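You operate a simulated robot arm through the tools that you are given. There is no shell and no other tool. Be economical: measure what you need, move in short steps, check, and stop when the job is done.

Carry out the task below with a simulated two-armed robot. There is one attempt and no reset: what you move stays moved.

## Task
Take the grey sensor and put it on the cream top of the brown dash. Fetch the black lead reel and stand it on the small steel tray. Open the fifth cabinet drawer from the top, put the large yellow box on the red tool cabinet top away in the inside from the top of the fifth drawer of the red tool cabinet, then shut the drawer. Put the bottle that says "pure water" from the red tool cabinet top on the low bookcase top and the bottle that says "brake fluid" on the middle shelf of the low bookcase. Any order will do. Set down upright: black lead reel, large yellow box, bottle.

Only the result counts: the job must be done as asked and must still hold three seconds after the hand-in. Knocking over, shifting, dropping, spilling or breaking anything else fails it.

## Robot
Two 7-joint arms with two-finger parallel grippers on one trunk, on a base that drives. Base frame: it is fixed to the floor where the robot stands at the start and does not move with it; the origin is under the middle of the robot, x ahead of it, y to its left, z up. Units: mm, rad, N and s.
The left shoulder is at the start at [-82, 119, 851], the right one opposite. With the tool pointing down near the work surface each hand reaches from about 180 to 600 mm from the robot's upright axis, wherever it stands, measured 20 degrees to its own side. Places, roughly: black lead reel (6x8x20 cm) [2500, -2000, 800]; brake fluid bottle, chain oil bottle, pure water b [-6500, 2750, 1000]; cream top of the brown dash (50x16 cm) [-3300, -1000, 1040]; fifth cabinet drawer [-6400, 2800, 400]; grey sensor (4x3x5 cm) [500, 100, 800]; inside of the fifth drawer of the red tool cabinet [-6500, 2800, 400]; large yellow box [-6500, 2500, 1000]; low bookcase top [-6600, 3700, 1000]; middle shelf of the low bookcase [-6600, 3700, 400]; small steel tray (16x10x3 cm) [2300, -1600, 700]. Payload 3.43 kg a hand.
The tool frame of a hand sits at the grasp point between the pads (the TCP): z along the fingers, y along the line on which they close. The tips reach 30 mm beyond it. Largest opening 94 mm; finger width 28, thickness 10; the body of the gripper, 50 by 96 mm, starts 55 mm behind the TCP.
Orientation is told as [roll, pitch, yaw] about the base's x, y, z axes, in that order, counted from this pose: with the fingers straight down and closing along the base's y, the tool's x points along the base's -x, its y along +y and its z along -z.

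## Interface
- The arms move only by the tool nudge_tool. It takes "left_moves", "right_moves" or both (then of equal length, played together; a hand with none holds still); each is a list that holds one entry, the list of rows, each a list of 7 numbers: the turn, a rotation vector about the tool's x, y, z in degrees, then the shift along the tool's x, y, z in mm, then the gripper command, from -1 (fully open) to 1 (shut), values between in proportion. In form: [[[rx, ry, rz, tx, ty, tz, jaw], ...]]. A call has 1 to 10 rows; each row shifts and turns the commanded pose from where the row before left it, along the tool's axes as they then stand. Each row takes 0.2 s and may step no farther than 50 mm and 0.15 rad from the row before; otherwise, or with a gripper value out of range, the whole call is refused. A pose out of reach is approached as far as the arm can. The call stops where the force on the tool passes 40 N (or 10 N more than at its start, if that is more) or the arm is blocked; 0.2 s more then pass. The fingers move at their own pace (about 153 mm/s each) and stop on an object; they squeeze with about 26 N. The grip force told is the motor's: it shows also when the fingers shut on nothing. Time passes only in rows, and 0.2 s behind the last, so rows that do not move let the fingers close. It gives the time, the measured TCP pose, the force on the tool (base axes), the opening and the grip force at its end, in the units of the frame above (readings bear some noise), with the torque about the TCP (base axes, N m) and any sound that the robot's microphone picked up.
- Cameras (640 x 400 px; columns grow to the right, rows downward): "scene" is now at [25.7, 24, 1554.4]; the picture's right is [0.31, -0.95, 0.00], its down [-0.77, -0.25, -0.59] and it looks along [0.56, 0.18, -0.81] (base axes); focal length 264 px, centre (320, 200). "left" rides on the left gripper at [76, -14, -102] in its tool frame; the picture's right is [0.18, 0.98, 0.00], its down [-0.75, 0.14, -0.64] and it looks along [-0.63, 0.12, 0.77] (tool axes); focal length 243 px, centre (320, 200). "right" rides on the right gripper at [76, 14, -102] in its tool frame; the picture's right is [-0.18, 0.98, 0.00], its down [-0.75, -0.14, -0.64] and it looks along [-0.63, -0.12, 0.77] (tool axes); focal length 243 px, centre (320, 200). There is no depth. A picture from a camera that has moved, and an enlarged one, comes with that camera's place and axes in the base frame and with its lens.
- get_image(camera): a new picture of that camera. It takes no simulated time.
- slide_trunk(by): slides the trunk up (or, below 0, down) by that many mm; the arms and the scene camera ride with it, the base frame stays. It gives what a move gives, with no picture.
- drive_base(legs): drives the robot by 1 to 6 legs, each [ahead, left, turn to the left] in mm, mm and rad, along the robot's own axes; the way and the turn of a leg run together, so that a leg with both is an arc; at most 1500 mm and 3.142 rad a leg. The arms and the cameras ride along, it lands a little off, and it stops where it bumps. It gives what a move gives.
- head_to(pan, tilt): turns the head with the scene camera to pan (to the left, within 2.496 rad either way) and tilt (down, from -0.506 to 1.204), counted from straight ahead of the robot. It gives what a move gives.
- close_up(camera, box): a new picture of the part [left, top, right, bottom] of that camera's present view, enlarged. It takes no simulated time.
- close_job(): hands the job in; it is judged then, once.

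Work in short steps. Places have to be worked out from the pictures, the camera data and where the tool is seen: move nearer, look again, correct. Check each grasp and each placing, and mend what went wrong. You have 186 turns and 174 pictures in all, those below and enlarged ones among them. Open the grippers and draw the arms clear of the work before you hand the job in, unless the task says otherwise.

The tools are called as a command line: name --argument value ..., lists and objects as JSON in quotes. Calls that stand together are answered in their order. nudge_tool: Moves the arms, as the interface text tells. Its arguments: {"type":"object","properties":{"left_moves":{"type":"array","items":{"type":"array","items":{"type":"array","items":{"type":"number"}}}},"right_moves":{"type":"array","items":{"type":"array","items":{"type":"array","items":{"type":"number"}}}}},"required":[]} The other tools are called the same way: slide_trunk (by) slides the trunk up or down; drive_base (legs) drives the base; head_to (pan, tilt) turns the head that bears the scene camera; get_image (camera) takes a picture; close_up (camera, box) takes an enlarged picture of a part of a camera's view; close_job () hands the job in.

At the start:

```text
clock: 0.0
left_eef_pos: [365.3, 225.4, 1124.7]
left_ee_rot: [-0.002, 0.001, 0.0]
left_force: [-0.3, 0.0, -0.9]
left_moment: [0.0, -0.01, 0.02]
left_opening: 94.0
left_grip_force: 0.1
right_eef_pos: [290.9, -61.1, 1109.9]
right_ee_rot: [0.001, -0.001, -0.001]
right_force: [-0.7, -0.3, -0.6]
right_moment: [0.03, -0.02, 0.0]
right_opening: 94.0
right_grip_force: 0.0
trunk travel left (down, up): [-275.0, 60.0]
robot x, y, heading: [-0.1, -1.1, 0.004]
head pan, tilt: [0.319, 0.941]
```

scene: 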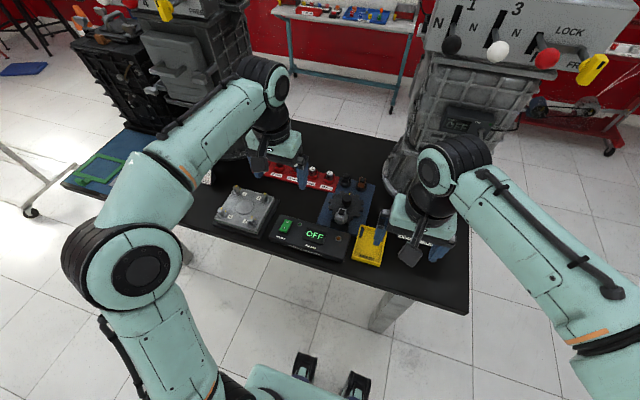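
right: 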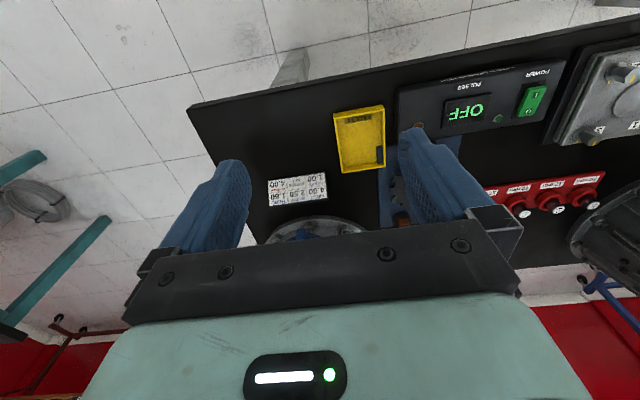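
left: 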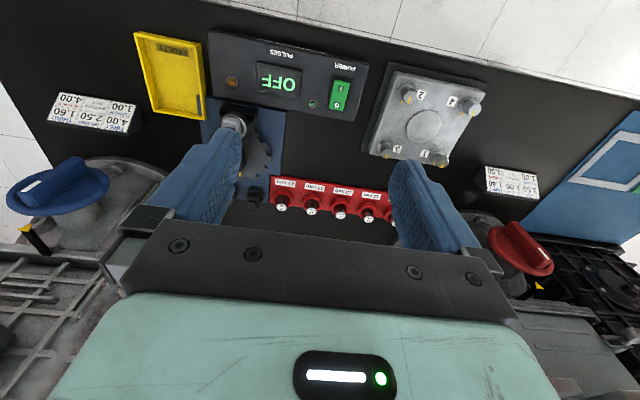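

I start by looking at the bench to find the grey sensor.

close_up --camera "scene" --box '[200, 130, 460, 290]'

close_up --camera "left" --box '[120, 20, 420, 220]'

```text
2.46 times, centred on (330, 210) of scene
camera zoom: at [25.7, 24.0, 1554.4], right [0.31, -0.95, 0.0], down [-0.77, -0.25, -0.59], along [0.56, 0.18, -0.81], focal length 650 px, centre (295, 175)
```

zoom: 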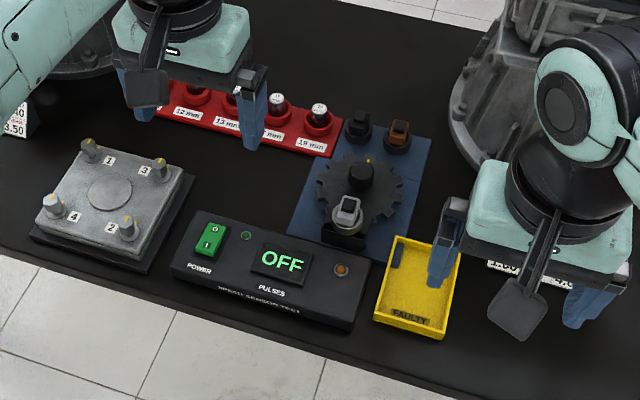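

```text
2.00 times, centred on (270, 120) of left
camera zoom: at [289.3, 212.8, 1227.6], right [-0.18, 0.98, 0.0], down [0.75, 0.14, 0.64], along [0.63, 0.12, -0.77], focal length 485 px, centre (420, 360)
```

zoom: 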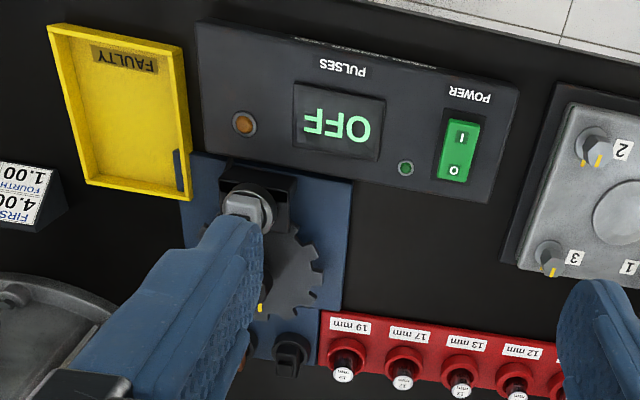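

The grey sensor seems to sit in the bracket by the toothed wheel, near (480, 101, 837). I bring the left hand above it and look straight at it.

nudge_tool --left_moves '[[[0, 0, 0, -20, -30, 10, -1], [0, 0, 0, -20, -30, 10, -1], [0, 0, 0, -20, -30, 10, -1], [0, 0, 0, -20, -30, 10, -1], [0, 0, 0, 0, 0, 0, -1]]]'

get_image --camera "left"

close_up --camera "right" --box '[340, 80, 540, 230]'

```text
clock: 1.2
left_eef_pos: [444.8, 106.0, 1085.7]
left_ee_rot: [0.0, 0.001, 0.001]
left_force: [-0.2, 0.2, -0.2]
left_moment: [-0.01, -0.01, 0.01]
left_opening: 94.1
left_grip_force: 0.1
right_eef_pos: [291.0, -60.6, 1109.8]
right_ee_rot: [-0.002, 0.001, -0.001]
right_force: [0.3, -0.2, -0.2]
right_moment: [-0.01, 0.01, 0.04]
right_opening: 94.2
right_grip_force: 0.0
trunk travel left (down, up): [-275.0, 60.0]
robot x, y, heading: [2.7, -2.0, -0.001]
head pan, tilt: [0.319, 0.941]
```

```text
168 pictures are left
camera left: at [369.2, 92.7, 1187.9], right [-0.18, 0.98, 0.0], down [0.75, 0.14, 0.64], along [0.63, 0.12, -0.77], focal length 243 px, centre (320, 200)
```

left: 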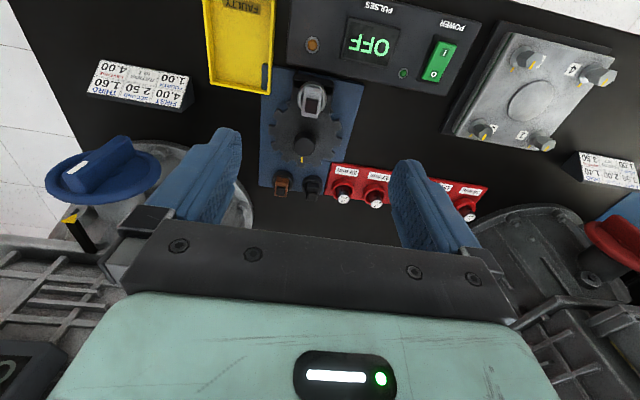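

```text
2.67 times, centred on (440, 155) of right
camera zoom: at [215.5, -45.3, 1212.3], right [0.18, 0.98, 0.0], down [0.75, -0.14, 0.64], along [0.63, -0.12, -0.77], focal length 647 px, centre (0, 320)
```

zoom: 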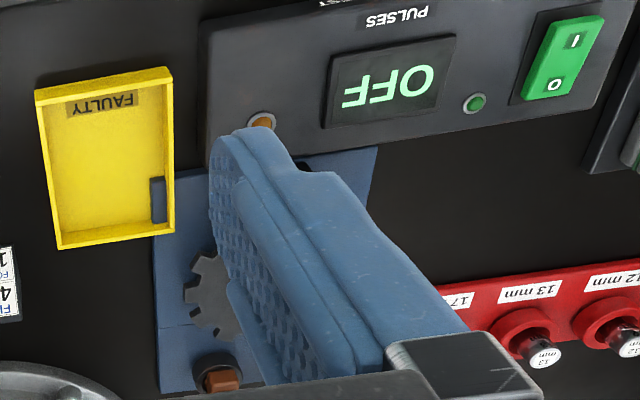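

close_up --camera "left" --box '[250, 50, 370, 210]'

```text
2.50 times, centred on (310, 130) of left
camera zoom: at [369.2, 92.7, 1187.9], right [-0.18, 0.98, 0.0], down [0.75, 0.14, 0.64], along [0.63, 0.12, -0.77], focal length 606 px, centre (345, 375)
```

zoom: 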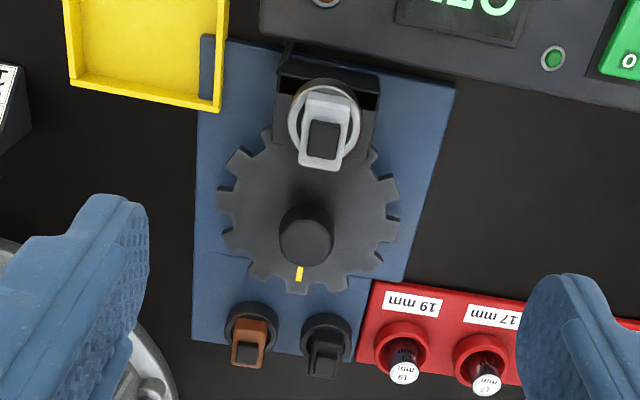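

The grey sensor stands in the bracket with its connector upward, about (478, 102). I drop to about 80 mm above it to refine.

nudge_tool --left_moves '[[[0, 0, 0, -9, -1, 42, -1], [0, 0, 0, -8, -1, 42, -1], [0, 0, 0, -8, -1, 42, -1], [0, 0, 0, -8, -1, 40, -1], [0, 0, 0, 0, 0, 0, -1]]]'

close_up --camera "left" --box '[200, 20, 440, 170]'

close_up --camera "scene" --box '[280, 160, 400, 260]'

```text
clock: 2.4
left_eef_pos: [477.5, 102.9, 920.2]
left_ee_rot: [0.001, -0.001, 0.0]
left_force: [0.2, -0.8, 0.7]
left_moment: [-0.02, 0.03, 0.0]
left_opening: 94.1
left_grip_force: 0.1
right_eef_pos: [291.2, -60.3, 1109.3]
right_ee_rot: [0.0, -0.001, 0.0]
right_force: [0.2, 1.0, 0.4]
right_moment: [0.03, 0.02, 0.0]
right_opening: 94.0
right_grip_force: 0.1
trunk travel left (down, up): [-275.0, 60.0]
robot x, y, heading: [0.0, 1.1, 0.003]
head pan, tilt: [0.319, 0.941]
```

```text
2.67 times, centred on (320, 95) of left
camera zoom: at [402.4, 88.9, 1021.4], right [-0.18, 0.98, 0.0], down [0.75, 0.14, 0.64], along [0.63, 0.12, -0.77], focal length 647 px, centre (320, 480)
```

zoom: 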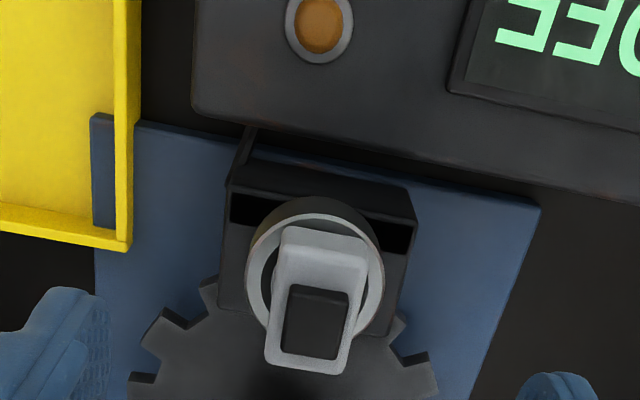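

```text
4.00 times, centred on (340, 210) of scene
camera zoom: at [25.3, 24.0, 1554.4], right [0.31, -0.95, 0.0], down [-0.77, -0.25, -0.59], along [0.56, 0.18, -0.81], focal length 1056 px, centre (240, 160)
```

zoom: 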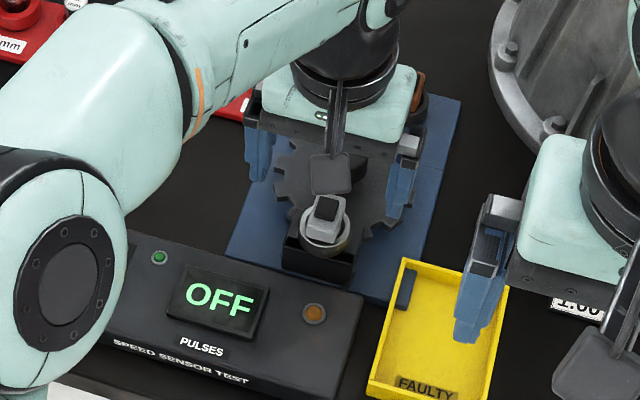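

The connector block is about 22 mm wide and aligned with the base axes, so closing along y suits. I go down another 45 mm and look again.

nudge_tool --left_moves '[[[0, 0, 0, 0, 0, 25, -1], [0, 0, 0, 0, 0, 20, -1], [0, 0, 0, 0, 0, 0, -1]]]'

get_image --camera "left"

close_up --camera "scene" --box '[280, 160, 400, 260]'

```text
clock: 3.2
left_eef_pos: [476.2, 103.6, 874.1]
left_ee_rot: [0.001, 0.001, -0.001]
left_force: [0.2, 0.1, -0.2]
left_moment: [-0.01, 0.0, -0.02]
left_opening: 93.9
left_grip_force: 0.0
right_eef_pos: [291.8, -61.3, 1110.2]
right_ee_rot: [0.0, 0.001, 0.0]
right_force: [0.2, -0.4, -0.5]
right_moment: [-0.01, 0.06, -0.03]
right_opening: 94.0
right_grip_force: 0.0
trunk travel left (down, up): [-275.0, 60.0]
robot x, y, heading: [-2.1, -3.3, -0.004]
head pan, tilt: [0.319, 0.941]
```

```text
163 pictures are left
camera left: at [401.8, 89.3, 976.0], right [-0.18, 0.98, 0.0], down [0.75, 0.14, 0.64], along [0.63, 0.12, -0.77], focal length 243 px, centre (320, 200)
```

left: 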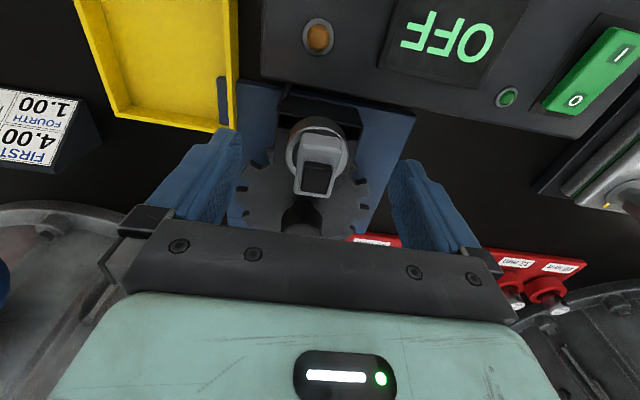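

```text
4.00 times, centred on (340, 210) of scene
camera zoom: at [25.6, 24.0, 1554.4], right [0.31, -0.95, 0.0], down [-0.77, -0.25, -0.59], along [0.56, 0.18, -0.81], focal length 1056 px, centre (240, 160)
```

zoom: 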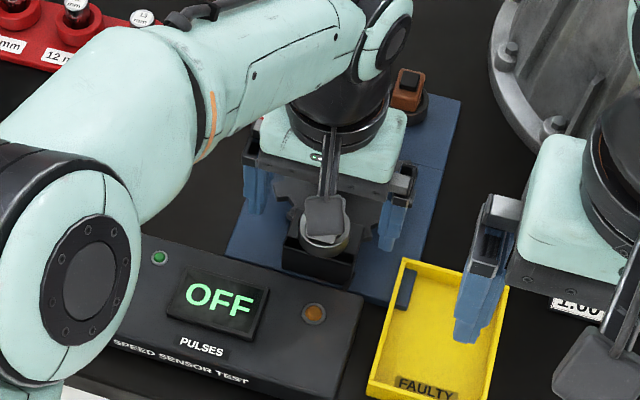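

Parallax puts the connector top near z 869 and the flange near 830, under the hand. I go down 10 mm and close.

nudge_tool --left_moves '[[[0, 0, 0, 0, -1, 10, -1], [0, 0, 0, 0, 0, 0, 1], [0, 0, 0, 0, 0, 0, 1], [0, 0, 0, 0, 0, 0, 1]]]'

get_image --camera "left"

```text
clock: 4.2
left_eef_pos: [478.1, 102.6, 862.2]
left_ee_rot: [-0.001, 0.0, 0.0]
left_force: [0.6, -2.2, -0.3]
left_moment: [-0.38, -0.16, 0.23]
left_opening: 41.8
left_grip_force: 44.8
right_eef_pos: [291.7, -62.1, 1109.7]
right_ee_rot: [0.0, 0.001, 0.0]
right_force: [-0.5, -0.4, -0.5]
right_moment: [0.0, 0.01, 0.01]
right_opening: 94.1
right_grip_force: 0.2
trunk travel left (down, up): [-275.0, 60.0]
robot x, y, heading: [1.4, 1.1, 0.003]
head pan, tilt: [0.319, 0.941]
```

```text
161 pictures are left
camera left: at [402.2, 87.6, 966.5], right [-0.18, 0.98, 0.0], down [0.75, 0.14, 0.64], along [0.63, 0.12, -0.77], focal length 243 px, centre (320, 200)
```

left: 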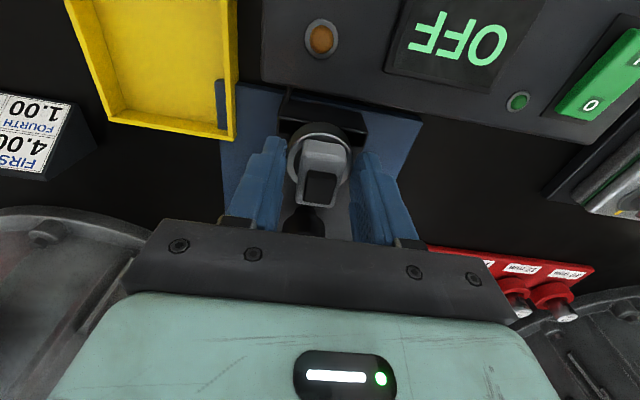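

The fingers stopped at 42 mm, presumably on the flange. I lift gently to see if the sensor comes along.

nudge_tool --left_moves '[[[0, 0, 0, 0, 0, -10, 1], [0, 0, 0, 0, 0, -20, 1], [0, 0, 0, 0, 0, -30, 1], [0, 0, 0, 0, 0, -30, 1]]]'

get_image --camera "left"

close_up --camera "scene" --box '[280, 140, 400, 260]'

```text
clock: 4.6
left_eef_pos: [478.7, 100.9, 863.3]
left_ee_rot: [0.004, 0.01, -0.003]
left_force: [10.2, -1.8, -15.7]
left_moment: [-0.23, -0.22, 0.03]
left_opening: 41.5
left_grip_force: 45.1
right_eef_pos: [292.4, -62.0, 1109.4]
right_ee_rot: [0.0, 0.0, 0.0]
right_force: [0.7, -0.1, -0.1]
right_moment: [0.0, 0.01, 0.0]
right_opening: 93.8
right_grip_force: 0.1
trunk travel left (down, up): [-275.0, 60.0]
robot x, y, heading: [-0.1, -0.1, 0.002]
head pan, tilt: [0.319, 0.941]
stopped in row 2 (left hand): the force on the tool passed its limit at 55 N (the readings are from after the stop); the commanded pose is now the measured one
```

```text
160 pictures are left
camera left: at [403.5, 87.4, 967.4], right [-0.18, 0.98, 0.0], down [0.76, 0.14, 0.63], along [0.62, 0.12, -0.77], focal length 243 px, centre (320, 200)
```

left: 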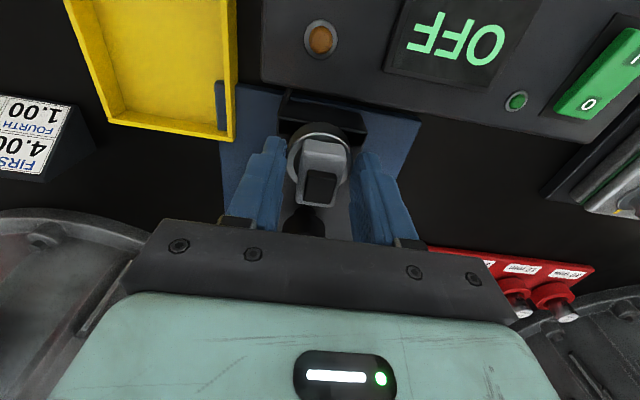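

```text
3.33 times, centred on (340, 200) of scene
camera zoom: at [28.3, 24.0, 1554.3], right [0.31, -0.95, 0.0], down [-0.77, -0.25, -0.59], along [0.56, 0.18, -0.81], focal length 880 px, centre (253, 200)
```

zoom: 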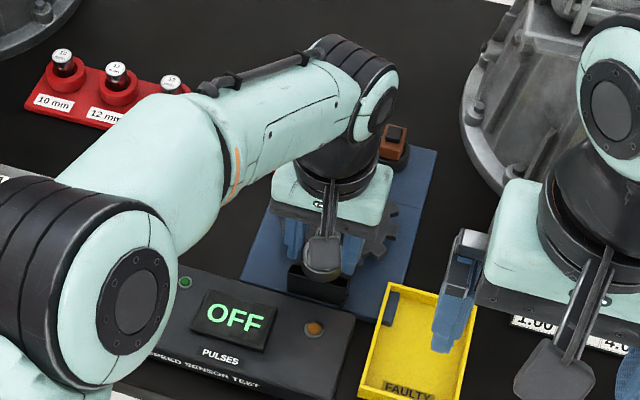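

The lift was blocked: the fingers hold the socket ring of the bracket rather than the sensor. I open, rise 12 mm and grip only the connector block.

nudge_tool --left_moves '[[[0, 0, 0, 0, 0, 0, -1], [0, 0, 0, 0, 0, 0, -1], [0, 0, 0, 0, 0, -10, -1], [0, 0, 0, 0, 0, 0, 1], [0, 0, 0, 0, 0, 0, 1], [0, 0, 0, 0, 0, 0, 1]]]'

close_up --camera "left" --box '[220, 80, 420, 260]'

```text
clock: 6.0
left_eef_pos: [476.4, 101.3, 877.2]
left_ee_rot: [0.004, 0.011, -0.002]
left_force: [-0.6, 0.0, -0.5]
left_moment: [0.03, -0.01, -0.02]
left_opening: 22.9
left_grip_force: 26.4
right_eef_pos: [291.6, -60.8, 1110.3]
right_ee_rot: [0.0, 0.0, -0.002]
right_force: [0.2, -0.7, 0.2]
right_moment: [-0.03, -0.03, -0.02]
right_opening: 93.8
right_grip_force: 0.1
trunk travel left (down, up): [-275.0, 60.0]
robot x, y, heading: [2.4, -3.1, -0.001]
head pan, tilt: [0.319, 0.941]
```

```text
2.22 times, centred on (320, 170) of left
camera zoom: at [401.4, 87.5, 980.0], right [-0.18, 0.98, 0.0], down [0.76, 0.14, 0.63], along [0.62, 0.12, -0.77], focal length 539 px, centre (320, 267)
```

zoom: 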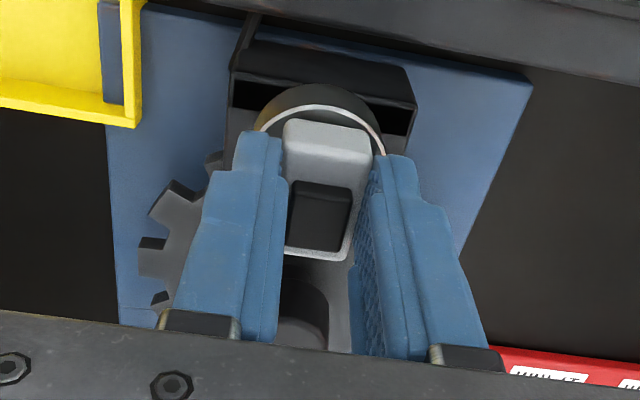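

Now it holds the 23 mm connector block. I lift gently.

nudge_tool --left_moves '[[[0, 0, 0, 0, 0, -5, 1], [0, 0, 0, 0, 0, -10, 1], [0, 0, 0, 0, 0, -20, 1], [0, 0, 0, 0, 0, -30, 1], [0, 0, 0, 0, 0, -30, 1]]]'

get_image --camera "left"

```text
clock: 7.2
left_eef_pos: [476.6, 100.9, 972.1]
left_ee_rot: [0.003, 0.009, -0.002]
left_force: [-0.3, -0.1, -0.8]
left_moment: [-0.04, -0.02, -0.01]
left_opening: 22.7
left_grip_force: 25.8
right_eef_pos: [290.9, -61.1, 1109.5]
right_ee_rot: [-0.001, -0.001, 0.002]
right_force: [0.6, 0.5, -0.6]
right_moment: [0.02, 0.03, 0.05]
right_opening: 94.1
right_grip_force: 0.0
trunk travel left (down, up): [-275.0, 60.0]
robot x, y, heading: [-2.3, 2.9, -0.002]
head pan, tilt: [0.319, 0.941]
```

```text
157 pictures are left
camera left: at [402.1, 86.7, 1075.6], right [-0.18, 0.98, 0.0], down [0.76, 0.14, 0.64], along [0.62, 0.12, -0.77], focal length 243 px, centre (320, 200)
```

left: 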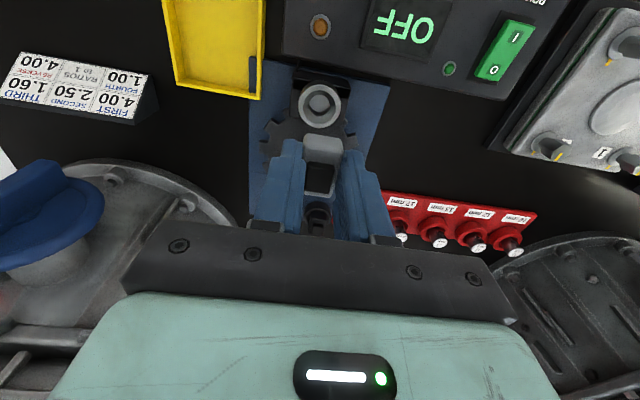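

The sensor is out of its socket and held. I raise and retract the left hand for travel, then look to the right and behind for routes.

nudge_tool --left_moves '[[[0, 0, 0, 10, 0, -40, 1], [0, 0, 0, 30, 15, -40, 1], [0, 0, 0, 35, 25, -40, 1], [0, 0, 0, 40, 25, -20, 1], [0, 0, 0, 40, 25, 0, 1], [0, 0, 0, 20, 10, 0, 1]]]'

head_to --pan -0.65 --tilt 0.35

get_image --camera "scene"

head_to --pan -2.2 --tilt 0.35

get_image --camera "scene"

head_to --pan 2.3 --tilt 0.35

get_image --camera "scene"

```text
refused: row 2 steps farther than a row can; nothing moved
```

```text
clock: 8.5
left_eef_pos: [477.4, 100.2, 971.5]
left_ee_rot: [0.005, 0.011, -0.002]
left_force: [-0.7, 0.8, -0.8]
left_moment: [-0.01, 0.01, -0.01]
left_opening: 22.8
left_grip_force: 25.8
right_eef_pos: [292.3, -61.3, 1110.4]
right_ee_rot: [0.001, 0.001, 0.001]
right_force: [-0.7, -0.2, -0.4]
right_moment: [-0.01, 0.01, 0.01]
right_opening: 93.9
right_grip_force: 0.1
trunk travel left (down, up): [-275.0, 60.0]
robot x, y, heading: [1.5, 1.5, -0.0]
head pan, tilt: [-0.649, 0.351]
```

```text
156 pictures are left
camera scene: at [30.5, -55.2, 1604.9], right [-0.6, -0.8, 0.0], down [-0.27, 0.21, -0.94], along [0.75, -0.57, -0.34], focal length 264 px, centre (320, 200)
```

scene: 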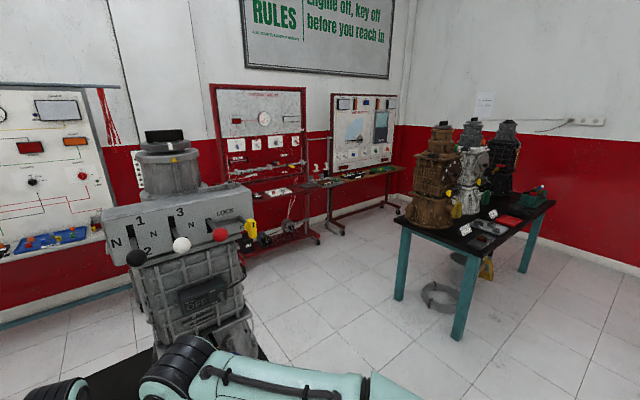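

```text
clock: 10.1
left_eef_pos: [476.6, 101.2, 972.5]
left_ee_rot: [0.004, 0.011, -0.002]
left_force: [0.1, -0.2, -0.1]
left_moment: [0.0, 0.01, 0.01]
left_opening: 22.9
left_grip_force: 26.0
right_eef_pos: [290.4, -60.7, 1110.0]
right_ee_rot: [0.0, -0.001, 0.0]
right_force: [-0.5, 0.1, 0.2]
right_moment: [0.01, 0.02, 0.0]
right_opening: 94.0
right_grip_force: 0.0
trunk travel left (down, up): [-275.0, 60.0]
robot x, y, heading: [0.4, 0.5, 0.002]
head pan, tilt: [-2.201, 0.351]
```

```text
155 pictures are left
camera scene: at [-98.6, -74.2, 1604.9], right [-0.81, 0.59, 0.0], down [0.2, 0.28, -0.94], along [-0.55, -0.76, -0.34], focal length 264 px, centre (320, 200)
```

scene: 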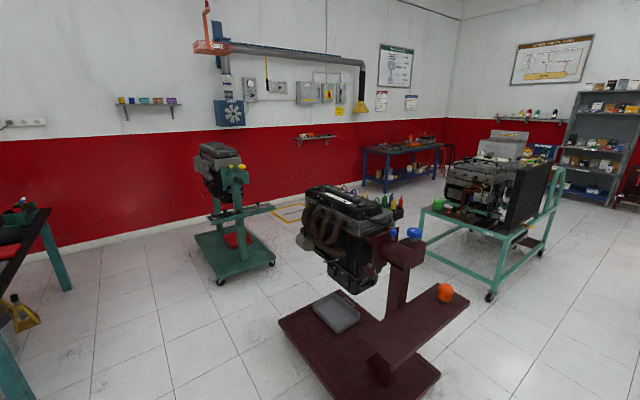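

```text
clock: 13.7
left_eef_pos: [475.9, 100.7, 971.9]
left_ee_rot: [0.003, 0.011, -0.003]
left_force: [0.2, -0.4, 0.2]
left_moment: [0.01, 0.01, 0.02]
left_opening: 22.9
left_grip_force: 25.8
right_eef_pos: [290.8, -60.7, 1110.1]
right_ee_rot: [-0.001, 0.0, 0.0]
right_force: [-0.3, -0.3, -0.2]
right_moment: [0.01, 0.0, 0.02]
right_opening: 94.0
right_grip_force: 0.0
trunk travel left (down, up): [-275.0, 60.0]
robot x, y, heading: [3.4, 3.5, 0.005]
head pan, tilt: [2.3, 0.351]
```

```text
154 pictures are left
camera scene: at [-105.7, 70.5, 1604.9], right [0.75, 0.67, 0.0], down [0.23, -0.26, -0.94], along [-0.63, 0.7, -0.34], focal length 264 px, centre (320, 200)
```

scene: 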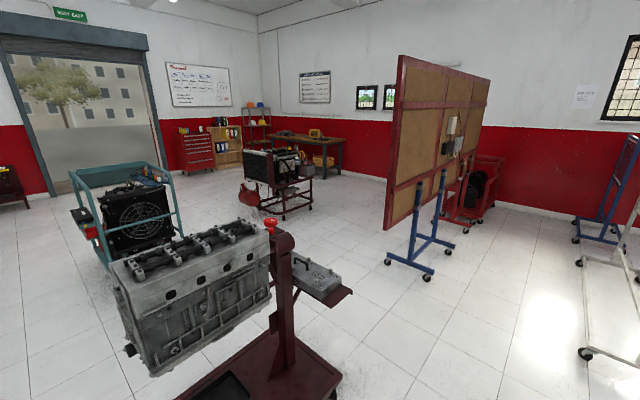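

I zoom on the wall benches where the reel and tray should be, with the head turned back, and redo the refused retraction.

nudge_tool --left_moves '[[[0, 0, 0, 5, 0, -40, 1], [0, 0, 0, 25, 10, -40, 1], [0, 0, 0, 30, 20, -30, 1], [0, 0, 0, 35, 20, -20, 1], [0, 0, 0, 40, 25, 0, 1], [0, 0, 0, 40, 20, 0, 1], [0, 0, 0, 0, 0, 0, 1]]]'

head_to --pan -0.65 --tilt 0.35

close_up --camera "scene" --box '[210, 80, 410, 240]'

head_to --pan -1.4 --tilt 0.6

get_image --camera "scene"

```text
clock: 15.3
left_eef_pos: [304.5, 195.3, 1105.1]
left_ee_rot: [0.003, 0.011, -0.001]
left_force: [-0.2, 0.4, -1.0]
left_moment: [0.02, 0.01, -0.03]
left_opening: 23.0
left_grip_force: 26.1
right_eef_pos: [292.1, -61.4, 1110.2]
right_ee_rot: [-0.001, 0.0, 0.0]
right_force: [-0.2, 0.6, 0.3]
right_moment: [-0.02, -0.01, -0.01]
right_opening: 94.3
right_grip_force: 0.0
trunk travel left (down, up): [-275.0, 60.0]
robot x, y, heading: [0.1, -2.5, 0.001]
head pan, tilt: [2.3, 0.351]
```

```text
clock: 17.9
left_eef_pos: [304.2, 195.5, 1103.9]
left_ee_rot: [0.003, 0.009, -0.001]
left_force: [-0.6, -0.8, -0.3]
left_moment: [0.0, -0.01, 0.01]
left_opening: 22.9
left_grip_force: 26.1
right_eef_pos: [290.6, -62.0, 1110.1]
right_ee_rot: [0.001, 0.001, -0.001]
right_force: [-0.3, 0.3, -0.2]
right_moment: [0.01, -0.01, -0.03]
right_opening: 94.2
right_grip_force: 0.0
trunk travel left (down, up): [-275.0, 60.0]
robot x, y, heading: [-1.3, -1.6, 0.005]
head pan, tilt: [-0.649, 0.351]
```

```text
2.50 times, centred on (310, 160) of scene
camera zoom: at [30.4, -55.2, 1604.9], right [-0.6, -0.8, 0.0], down [-0.27, 0.21, -0.94], along [0.75, -0.57, -0.34], focal length 660 px, centre (345, 300)
```

zoom: 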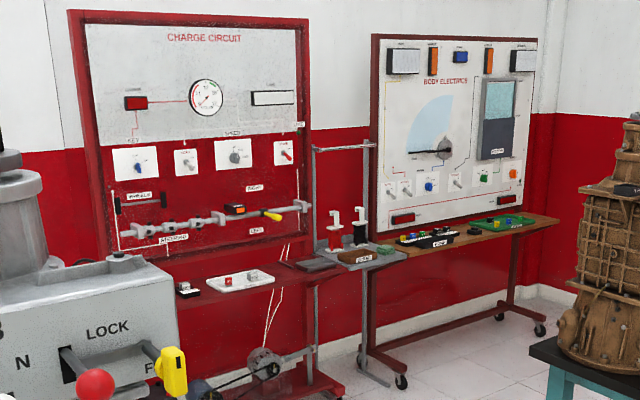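

```text
clock: 19.0
left_eef_pos: [304.5, 194.9, 1104.3]
left_ee_rot: [0.004, 0.01, -0.001]
left_force: [0.0, -0.1, -0.3]
left_moment: [0.01, 0.03, -0.03]
left_opening: 22.8
left_grip_force: 26.1
right_eef_pos: [290.4, -60.3, 1109.9]
right_ee_rot: [0.0, 0.001, -0.001]
right_force: [0.1, 0.3, -0.7]
right_moment: [0.03, 0.02, 0.03]
right_opening: 93.9
right_grip_force: 0.0
trunk travel left (down, up): [-275.0, 60.0]
robot x, y, heading: [-2.7, -2.7, 0.003]
head pan, tilt: [-1.4, 0.6]
```

```text
152 pictures are left
camera scene: at [-28.6, -86.0, 1582.2], right [-0.99, -0.17, 0.0], down [-0.1, 0.56, -0.83], along [0.14, -0.81, -0.56], focal length 264 px, centre (320, 200)
```

scene: 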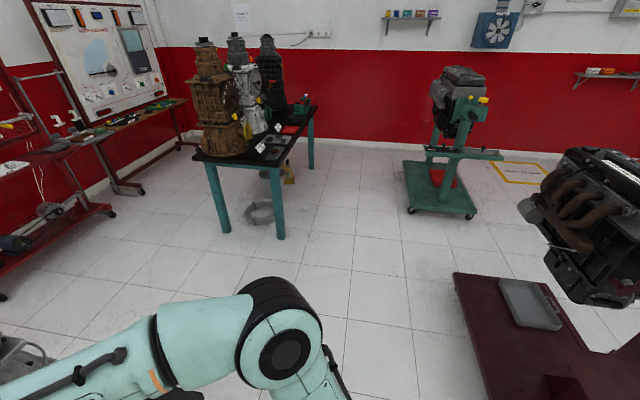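

The reel stands between the two wall boards near x 2500; a clear corridor runs along y = -1000. I drive there and look.

drive_base --legs '[[-80, 0, 0], [0, -1050, 0], [1500, 0, 0]]'

head_to --pan -0.8 --tilt 0.6

get_image --camera "scene"

```text
clock: 36.2
left_eef_pos: [1728.1, -853.7, 1104.3]
left_ee_rot: [0.002, 0.01, 0.002]
left_force: [-0.2, 0.1, -0.2]
left_moment: [0.02, 0.0, -0.08]
left_opening: 22.8
left_grip_force: 25.9
right_eef_pos: [1716.9, -1108.7, 1109.0]
right_ee_rot: [-0.001, 0.0, 0.003]
right_force: [-0.1, -0.5, 0.9]
right_moment: [-0.03, 0.05, -0.02]
right_opening: 94.1
right_grip_force: 0.1
trunk travel left (down, up): [-275.0, 60.0]
robot x, y, heading: [1421.6, -1050.5, 0.005]
head pan, tilt: [-1.4, 0.6]
```

```text
clock: 37.2
left_eef_pos: [1728.8, -852.8, 1103.9]
left_ee_rot: [0.003, 0.012, 0.004]
left_force: [-0.3, 1.5, -1.5]
left_moment: [-0.02, 0.02, -0.01]
left_opening: 22.9
left_grip_force: 25.1
right_eef_pos: [1717.0, -1109.1, 1109.9]
right_ee_rot: [0.0, -0.001, 0.004]
right_force: [-0.9, -1.1, 0.4]
right_moment: [-0.01, 0.01, -0.02]
right_opening: 94.2
right_grip_force: 0.0
trunk travel left (down, up): [-275.0, 60.0]
robot x, y, heading: [1427.0, -1054.4, 0.001]
head pan, tilt: [-0.799, 0.6]
```

```text
151 pictures are left
camera scene: at [1443.0, -1111.8, 1582.2], right [-0.71, -0.7, 0.0], down [-0.4, 0.4, -0.83], along [0.58, -0.59, -0.56], focal length 264 px, centre (320, 200)
```

scene: 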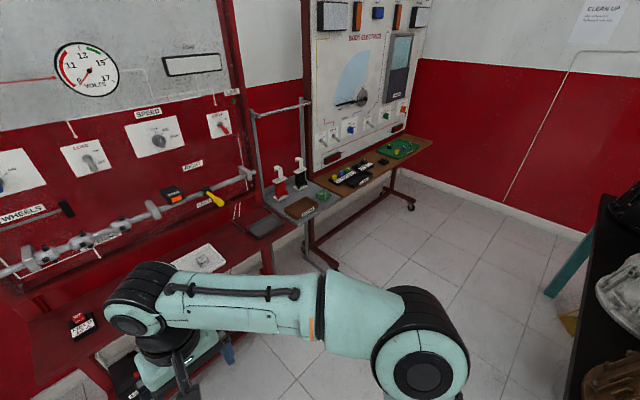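

close_up --camera "scene" --box '[210, 120, 410, 260]'

```text
2.86 times, centred on (310, 190) of scene
camera zoom: at [1443.0, -1111.8, 1582.2], right [-0.71, -0.7, 0.0], down [-0.4, 0.4, -0.83], along [0.58, -0.59, -0.56], focal length 755 px, centre (349, 229)
```

zoom: 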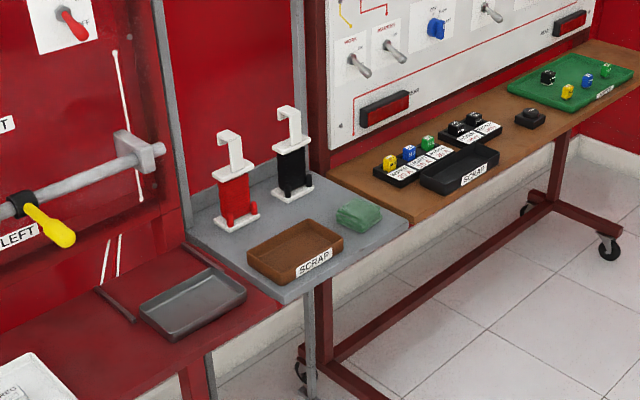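

The black reel stands at about (2463, -1982) on the steel shelf; the small steel tray is on the red bench near (2396, -1674). I drive to a standing place in front of them.

drive_base --legs '[[100, -740, 0], [390, 0, 0]]'

head_to --pan -0.2 --tilt 0.8

get_image --camera "scene"

get_image --camera "right"

```text
clock: 46.2
left_eef_pos: [2219.7, -1598.0, 1104.4]
left_ee_rot: [0.003, 0.011, -0.005]
left_force: [0.3, -1.0, -0.6]
left_moment: [0.02, 0.01, 0.01]
left_opening: 22.7
left_grip_force: 25.9
right_eef_pos: [2206.4, -1854.3, 1110.3]
right_ee_rot: [0.0, 0.0, -0.003]
right_force: [0.0, -0.4, -0.1]
right_moment: [0.0, 0.0, 0.01]
right_opening: 94.0
right_grip_force: 0.0
trunk travel left (down, up): [-275.0, 60.0]
robot x, y, heading: [1914.0, -1791.9, -0.006]
head pan, tilt: [-0.799, 0.6]
```

```text
clock: 47.2
left_eef_pos: [2219.1, -1597.9, 1104.9]
left_ee_rot: [0.004, 0.011, -0.004]
left_force: [0.1, -0.4, 0.6]
left_moment: [-0.01, 0.01, -0.03]
left_opening: 23.2
left_grip_force: 25.4
right_eef_pos: [2206.2, -1854.5, 1109.0]
right_ee_rot: [0.001, 0.001, -0.004]
right_force: [-0.1, -0.2, -0.2]
right_moment: [0.01, 0.01, -0.03]
right_opening: 93.9
right_grip_force: 0.1
trunk travel left (down, up): [-275.0, 60.0]
robot x, y, heading: [1914.1, -1792.1, -0.006]
head pan, tilt: [-0.201, 0.799]
```

```text
149 pictures are left
camera scene: at [1950.0, -1807.9, 1565.3], right [-0.2, -0.98, 0.0], down [-0.7, 0.15, -0.7], along [0.68, -0.14, -0.72], focal length 264 px, centre (320, 200)
```

scene: 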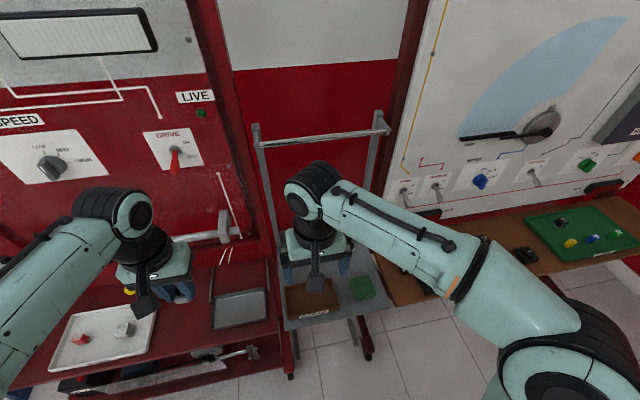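

```text
148 pictures are left
camera right: at [2130.5, -1839.3, 1212.3], right [0.19, 0.98, 0.0], down [0.75, -0.14, 0.64], along [0.63, -0.12, -0.77], focal length 243 px, centre (320, 200)
```

right: 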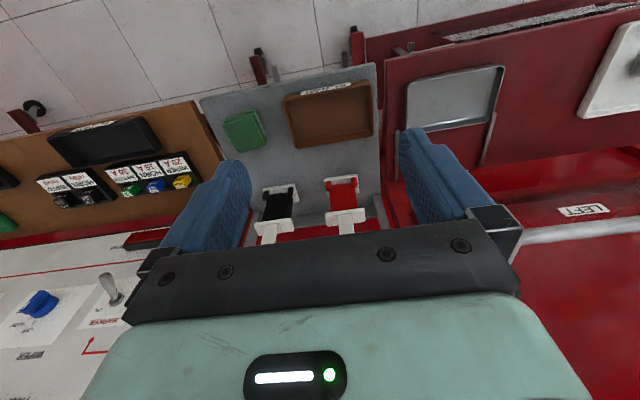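

close_up --camera "right" --box '[220, 60, 420, 260]'

close_up --camera "scene" --box '[190, 90, 430, 340]'

```text
2.00 times, centred on (320, 160) of right
camera zoom: at [2130.5, -1839.3, 1212.3], right [0.19, 0.98, 0.0], down [0.75, -0.14, 0.64], along [0.63, -0.12, -0.77], focal length 485 px, centre (320, 280)
```

zoom: 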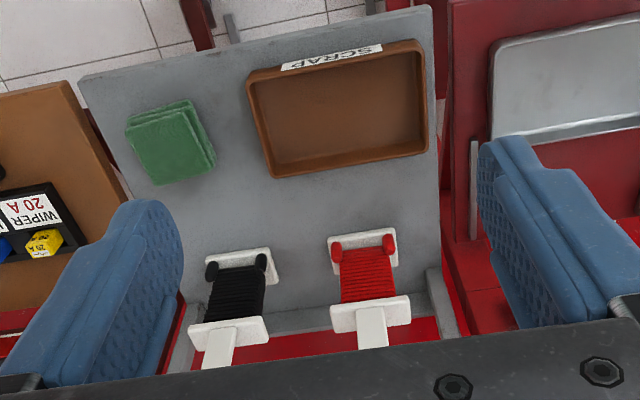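

```text
1.60 times, centred on (310, 215) of scene
camera zoom: at [1950.0, -1807.9, 1565.3], right [-0.2, -0.98, 0.0], down [-0.7, 0.15, -0.7], along [0.68, -0.14, -0.72], focal length 423 px, centre (336, 176)
```

zoom: 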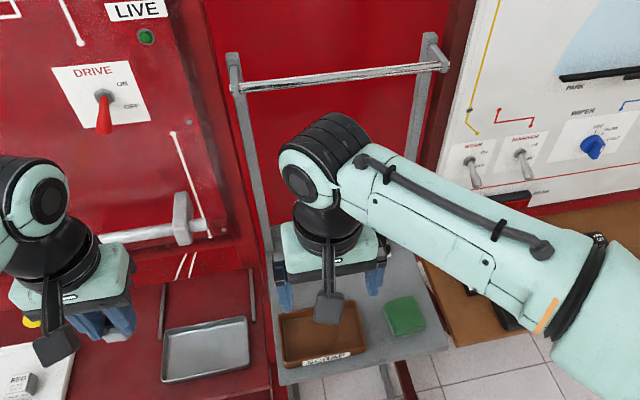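

The reel has white end plates and a white hook on top. I bring the right hand over toward it, still high, to see its top.

nudge_tool --right_moves '[[[0, 0, 0, -30, -26, 0, -1], [0, 0, 0, -30, -26, 0, -1], [0, 0, 0, -30, -26, 0, -1], [0, 0, 0, -30, -26, 0, -1], [0, 0, 0, -30, -26, 0, -1], [0, 0, 0, 0, 0, 0, -1]]]'

get_image --camera "right"

get_image --camera "scene"

```text
clock: 48.6
left_eef_pos: [2219.0, -1596.9, 1105.4]
left_ee_rot: [0.002, 0.009, -0.005]
left_force: [-0.1, -0.7, -0.4]
left_moment: [0.02, -0.03, 0.03]
left_opening: 22.9
left_grip_force: 25.9
right_eef_pos: [2354.7, -1984.5, 1110.6]
right_ee_rot: [0.0, 0.0, -0.004]
right_force: [0.1, 0.0, -0.3]
right_moment: [-0.01, 0.0, 0.05]
right_opening: 94.0
right_grip_force: 0.2
trunk travel left (down, up): [-275.0, 60.0]
robot x, y, heading: [1920.8, -1791.6, -0.007]
head pan, tilt: [-0.201, 0.799]
```

```text
145 pictures are left
camera right: at [2279.4, -1969.2, 1212.1], right [0.19, 0.98, 0.0], down [0.75, -0.14, 0.64], along [0.63, -0.12, -0.77], focal length 243 px, centre (320, 200)
```

right: 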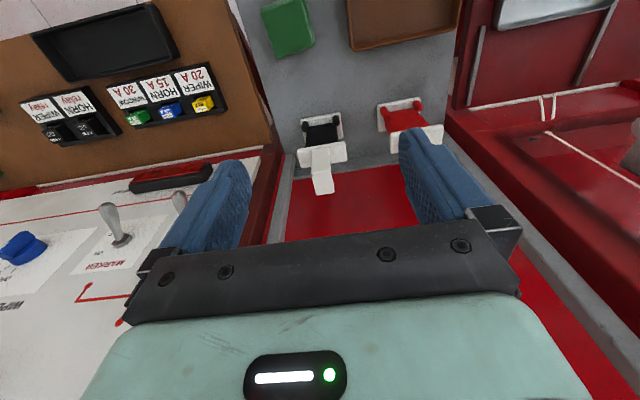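

```text
144 pictures are left
camera scene: at [1949.2, -1807.5, 1565.3], right [-0.2, -0.98, 0.0], down [-0.7, 0.15, -0.7], along [0.68, -0.14, -0.72], focal length 264 px, centre (320, 200)
```

scene: 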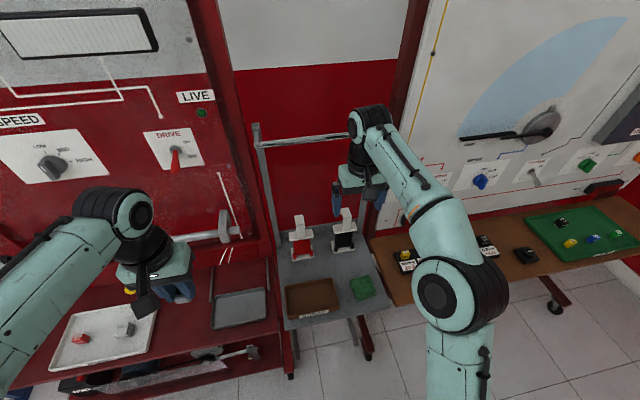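

close_up --camera "scene" --box '[260, 180, 400, 330]'

close_up --camera "right" --box '[260, 80, 460, 220]'

```text
2.67 times, centred on (330, 255) of scene
camera zoom: at [1949.2, -1807.5, 1565.3], right [-0.2, -0.98, 0.0], down [-0.7, 0.15, -0.7], along [0.68, -0.14, -0.72], focal length 704 px, centre (293, 53)
```

zoom: 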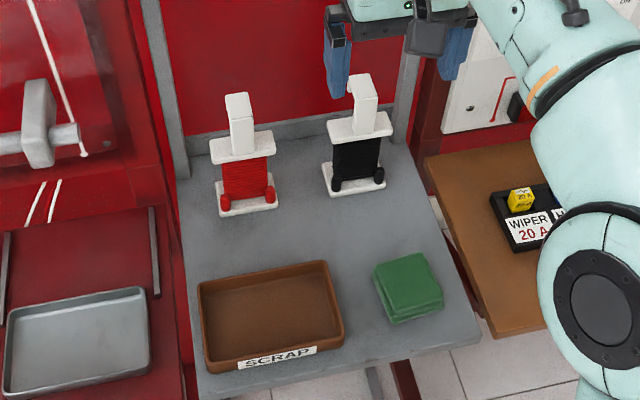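

```text
2.86 times, centred on (360, 150) of right
camera zoom: at [2279.4, -1969.2, 1212.1], right [0.19, 0.98, 0.0], down [0.75, -0.14, 0.64], along [0.63, -0.12, -0.77], focal length 693 px, centre (206, 343)
```

zoom: 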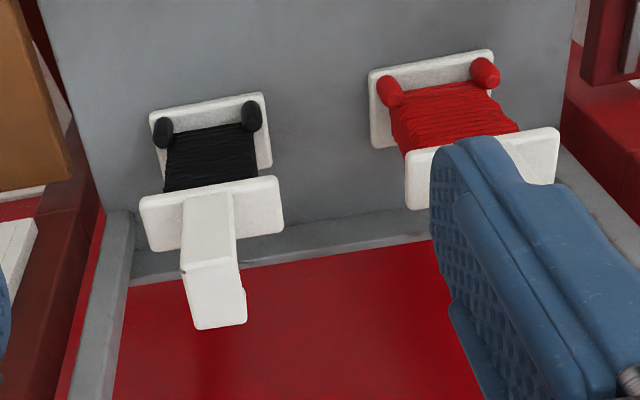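

The handle is about 27 mm wide in y, top near (2499, -2004, 912); shelf near z 715. I come closer from above, keeping off the rear rail.

nudge_tool --right_moves '[[[0, 0, 0, -30, -6, 25, -1], [0, 0, 0, -30, -6, 25, -1], [0, 0, 0, -30, -6, 25, -1], [0, 0, 0, 0, 0, 0, -1]]]'

get_image --camera "right"

close_up --camera "scene" --box '[240, 100, 440, 260]'

```text
clock: 49.6
left_eef_pos: [2219.9, -1598.1, 1104.6]
left_ee_rot: [0.002, 0.012, -0.006]
left_force: [-0.3, -0.5, -0.2]
left_moment: [0.01, 0.0, 0.0]
left_opening: 23.1
left_grip_force: 25.7
right_eef_pos: [2422.6, -1998.2, 1045.7]
right_ee_rot: [0.001, 0.001, -0.004]
right_force: [0.2, -0.2, -1.0]
right_moment: [-0.02, 0.01, -0.01]
right_opening: 94.0
right_grip_force: 0.1
right hand out of reach, approached as far as the arm can: row 3
trunk travel left (down, up): [-275.0, 60.0]
robot x, y, heading: [1919.4, -1792.6, -0.003]
head pan, tilt: [-0.201, 0.799]
```

```text
141 pictures are left
camera right: at [2347.5, -1983.1, 1149.2], right [0.19, 0.98, 0.0], down [0.75, -0.14, 0.64], along [0.63, -0.12, -0.77], focal length 243 px, centre (320, 200)
```

right: 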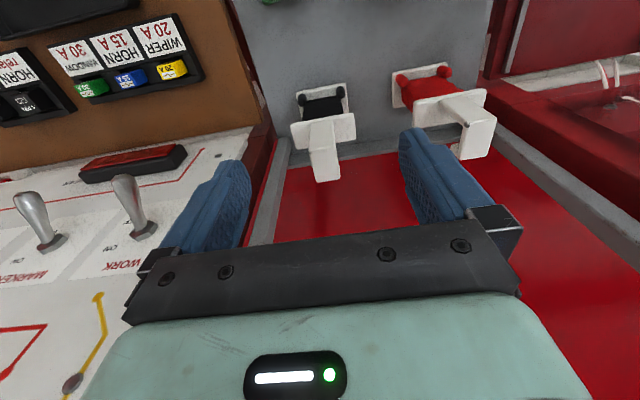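

```text
2.50 times, centred on (340, 180) of scene
camera zoom: at [1950.1, -1807.7, 1565.3], right [-0.2, -0.98, 0.0], down [-0.7, 0.15, -0.7], along [0.68, -0.14, -0.72], focal length 660 px, centre (270, 250)
```

zoom: 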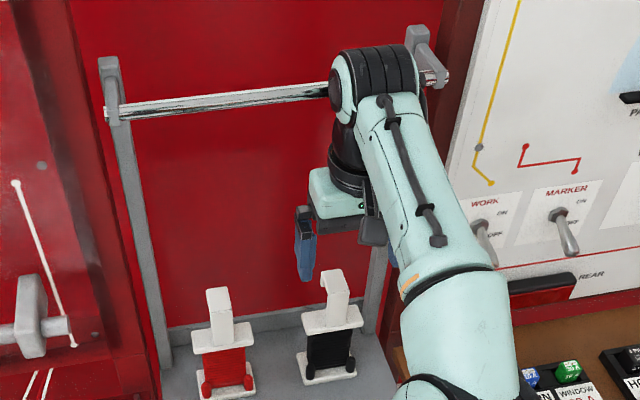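

The hand is at its reach limit, so I retract it 60 mm in x, drive 60 mm ahead, then descend in front of the reel and approach low from the front, straddling the handle, so the wrist stays below the rail.

nudge_tool --right_moves '[[[0, 0, 0, 40, 0, 0, -1], [0, 0, 0, 30, 0, 0, -1], [0, 0, 0, 0, 0, 0, -1]]]'

drive_base --legs '[[65, 0, 0]]'

nudge_tool --right_moves '[[[0, 0, 0, 0, 0, 40, -1], [0, 0, 0, 0, 0, 40, -1], [0, 0, 0, 0, 0, 40, -1], [0, 0, 0, 0, 0, 0, -1]]]'

get_image --camera "right"

close_up --camera "scene" --box '[240, 100, 440, 260]'

```text
clock: 50.4
left_eef_pos: [2220.6, -1598.1, 1105.4]
left_ee_rot: [0.004, 0.012, -0.005]
left_force: [0.7, 0.5, -0.5]
left_moment: [0.04, 0.01, 0.04]
left_opening: 23.1
left_grip_force: 25.9
right_eef_pos: [2352.3, -1997.5, 1047.8]
right_ee_rot: [0.002, -0.002, -0.003]
right_force: [0.5, -0.5, 0.1]
right_moment: [0.0, -0.01, 0.0]
right_opening: 93.7
right_grip_force: 0.1
trunk travel left (down, up): [-275.0, 60.0]
robot x, y, heading: [1913.8, -1791.6, -0.008]
head pan, tilt: [-0.201, 0.799]
```

```text
clock: 51.4
left_eef_pos: [2273.9, -1613.9, 1103.7]
left_ee_rot: [0.004, 0.012, -0.01]
left_force: [0.8, -0.6, 0.7]
left_moment: [0.07, 0.0, 0.03]
left_opening: 23.2
left_grip_force: 26.0
right_eef_pos: [2405.0, -2015.1, 1047.1]
right_ee_rot: [0.0, 0.002, -0.007]
right_force: [-0.7, -1.0, -0.8]
right_moment: [0.06, -0.12, -0.02]
right_opening: 94.0
right_grip_force: 0.0
trunk travel left (down, up): [-275.0, 60.0]
robot x, y, heading: [1963.6, -1806.9, -0.014]
head pan, tilt: [-0.201, 0.799]
```

```text
clock: 52.4
left_eef_pos: [2270.0, -1615.4, 1105.1]
left_ee_rot: [0.005, 0.011, -0.01]
left_force: [0.1, 0.5, -0.2]
left_moment: [0.05, 0.01, -0.04]
left_opening: 23.1
left_grip_force: 26.4
right_eef_pos: [2401.5, -2014.6, 927.8]
right_ee_rot: [0.0, 0.0, -0.01]
right_force: [-0.9, 0.1, 0.8]
right_moment: [0.0, -0.02, -0.01]
right_opening: 94.1
right_grip_force: 0.1
trunk travel left (down, up): [-275.0, 60.0]
robot x, y, heading: [1962.5, -1806.1, -0.012]
head pan, tilt: [-0.201, 0.799]
```

```text
139 pictures are left
camera right: at [2326.5, -1999.5, 1029.7], right [0.19, 0.98, 0.0], down [0.75, -0.15, 0.64], along [0.63, -0.12, -0.77], focal length 243 px, centre (320, 200)
```

right: 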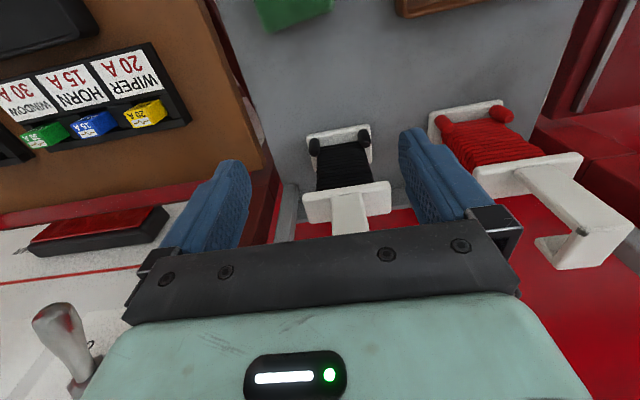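

```text
2.50 times, centred on (340, 180) of scene
camera zoom: at [1999.0, -1823.1, 1565.3], right [-0.21, -0.98, 0.0], down [-0.7, 0.15, -0.7], along [0.68, -0.14, -0.72], focal length 660 px, centre (270, 250)
```

zoom: 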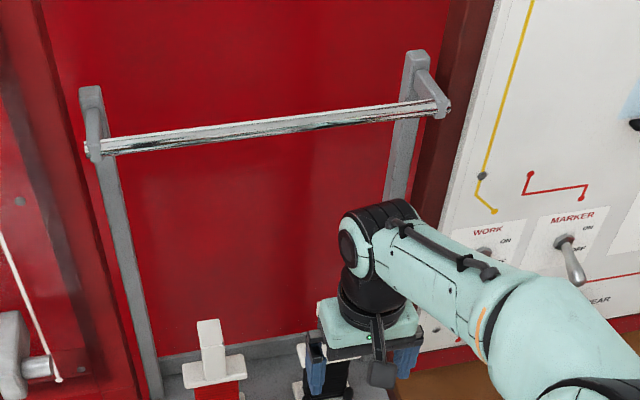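

Handle is at y ≈ -2001 and the top plate near z 863. I shift 13 mm left, go to z 902 and slide forward in small rows with the fingers straddling the handle.

nudge_tool --right_moves '[[[0, 0, 0, 0, 13, 13, -1], [0, 0, 0, 0, 0, 13, -1], [0, 0, 0, -20, 0, 0, -1], [0, 0, 0, -20, 0, 0, -1], [0, 0, 0, 0, 0, 0, -1]]]'

get_image --camera "right"

```text
clock: 53.6
left_eef_pos: [2270.7, -1614.9, 1104.6]
left_ee_rot: [0.003, 0.01, -0.009]
left_force: [0.5, -0.7, -0.9]
left_moment: [0.02, 0.01, 0.0]
left_opening: 22.6
left_grip_force: 26.1
right_eef_pos: [2441.7, -2002.9, 900.5]
right_ee_rot: [0.0, 0.0, -0.007]
right_force: [0.3, -1.2, -0.3]
right_moment: [0.0, -0.02, -0.01]
right_opening: 94.0
right_grip_force: 0.0
trunk travel left (down, up): [-275.0, 60.0]
robot x, y, heading: [1967.5, -1809.5, -0.013]
head pan, tilt: [-0.201, 0.799]
```

```text
137 pictures are left
camera right: at [2366.6, -1987.1, 1003.9], right [0.19, 0.98, 0.0], down [0.75, -0.15, 0.64], along [0.63, -0.12, -0.77], focal length 243 px, centre (320, 200)
```

right: 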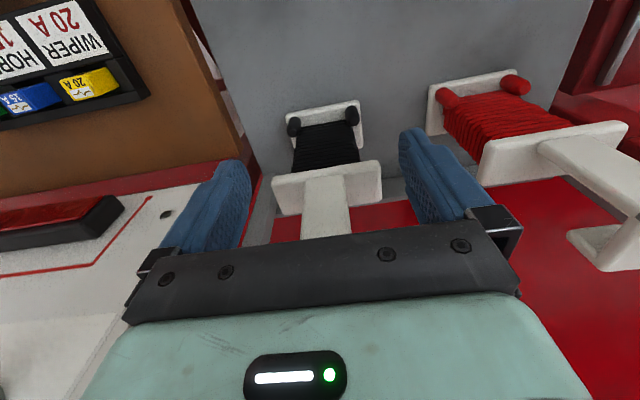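

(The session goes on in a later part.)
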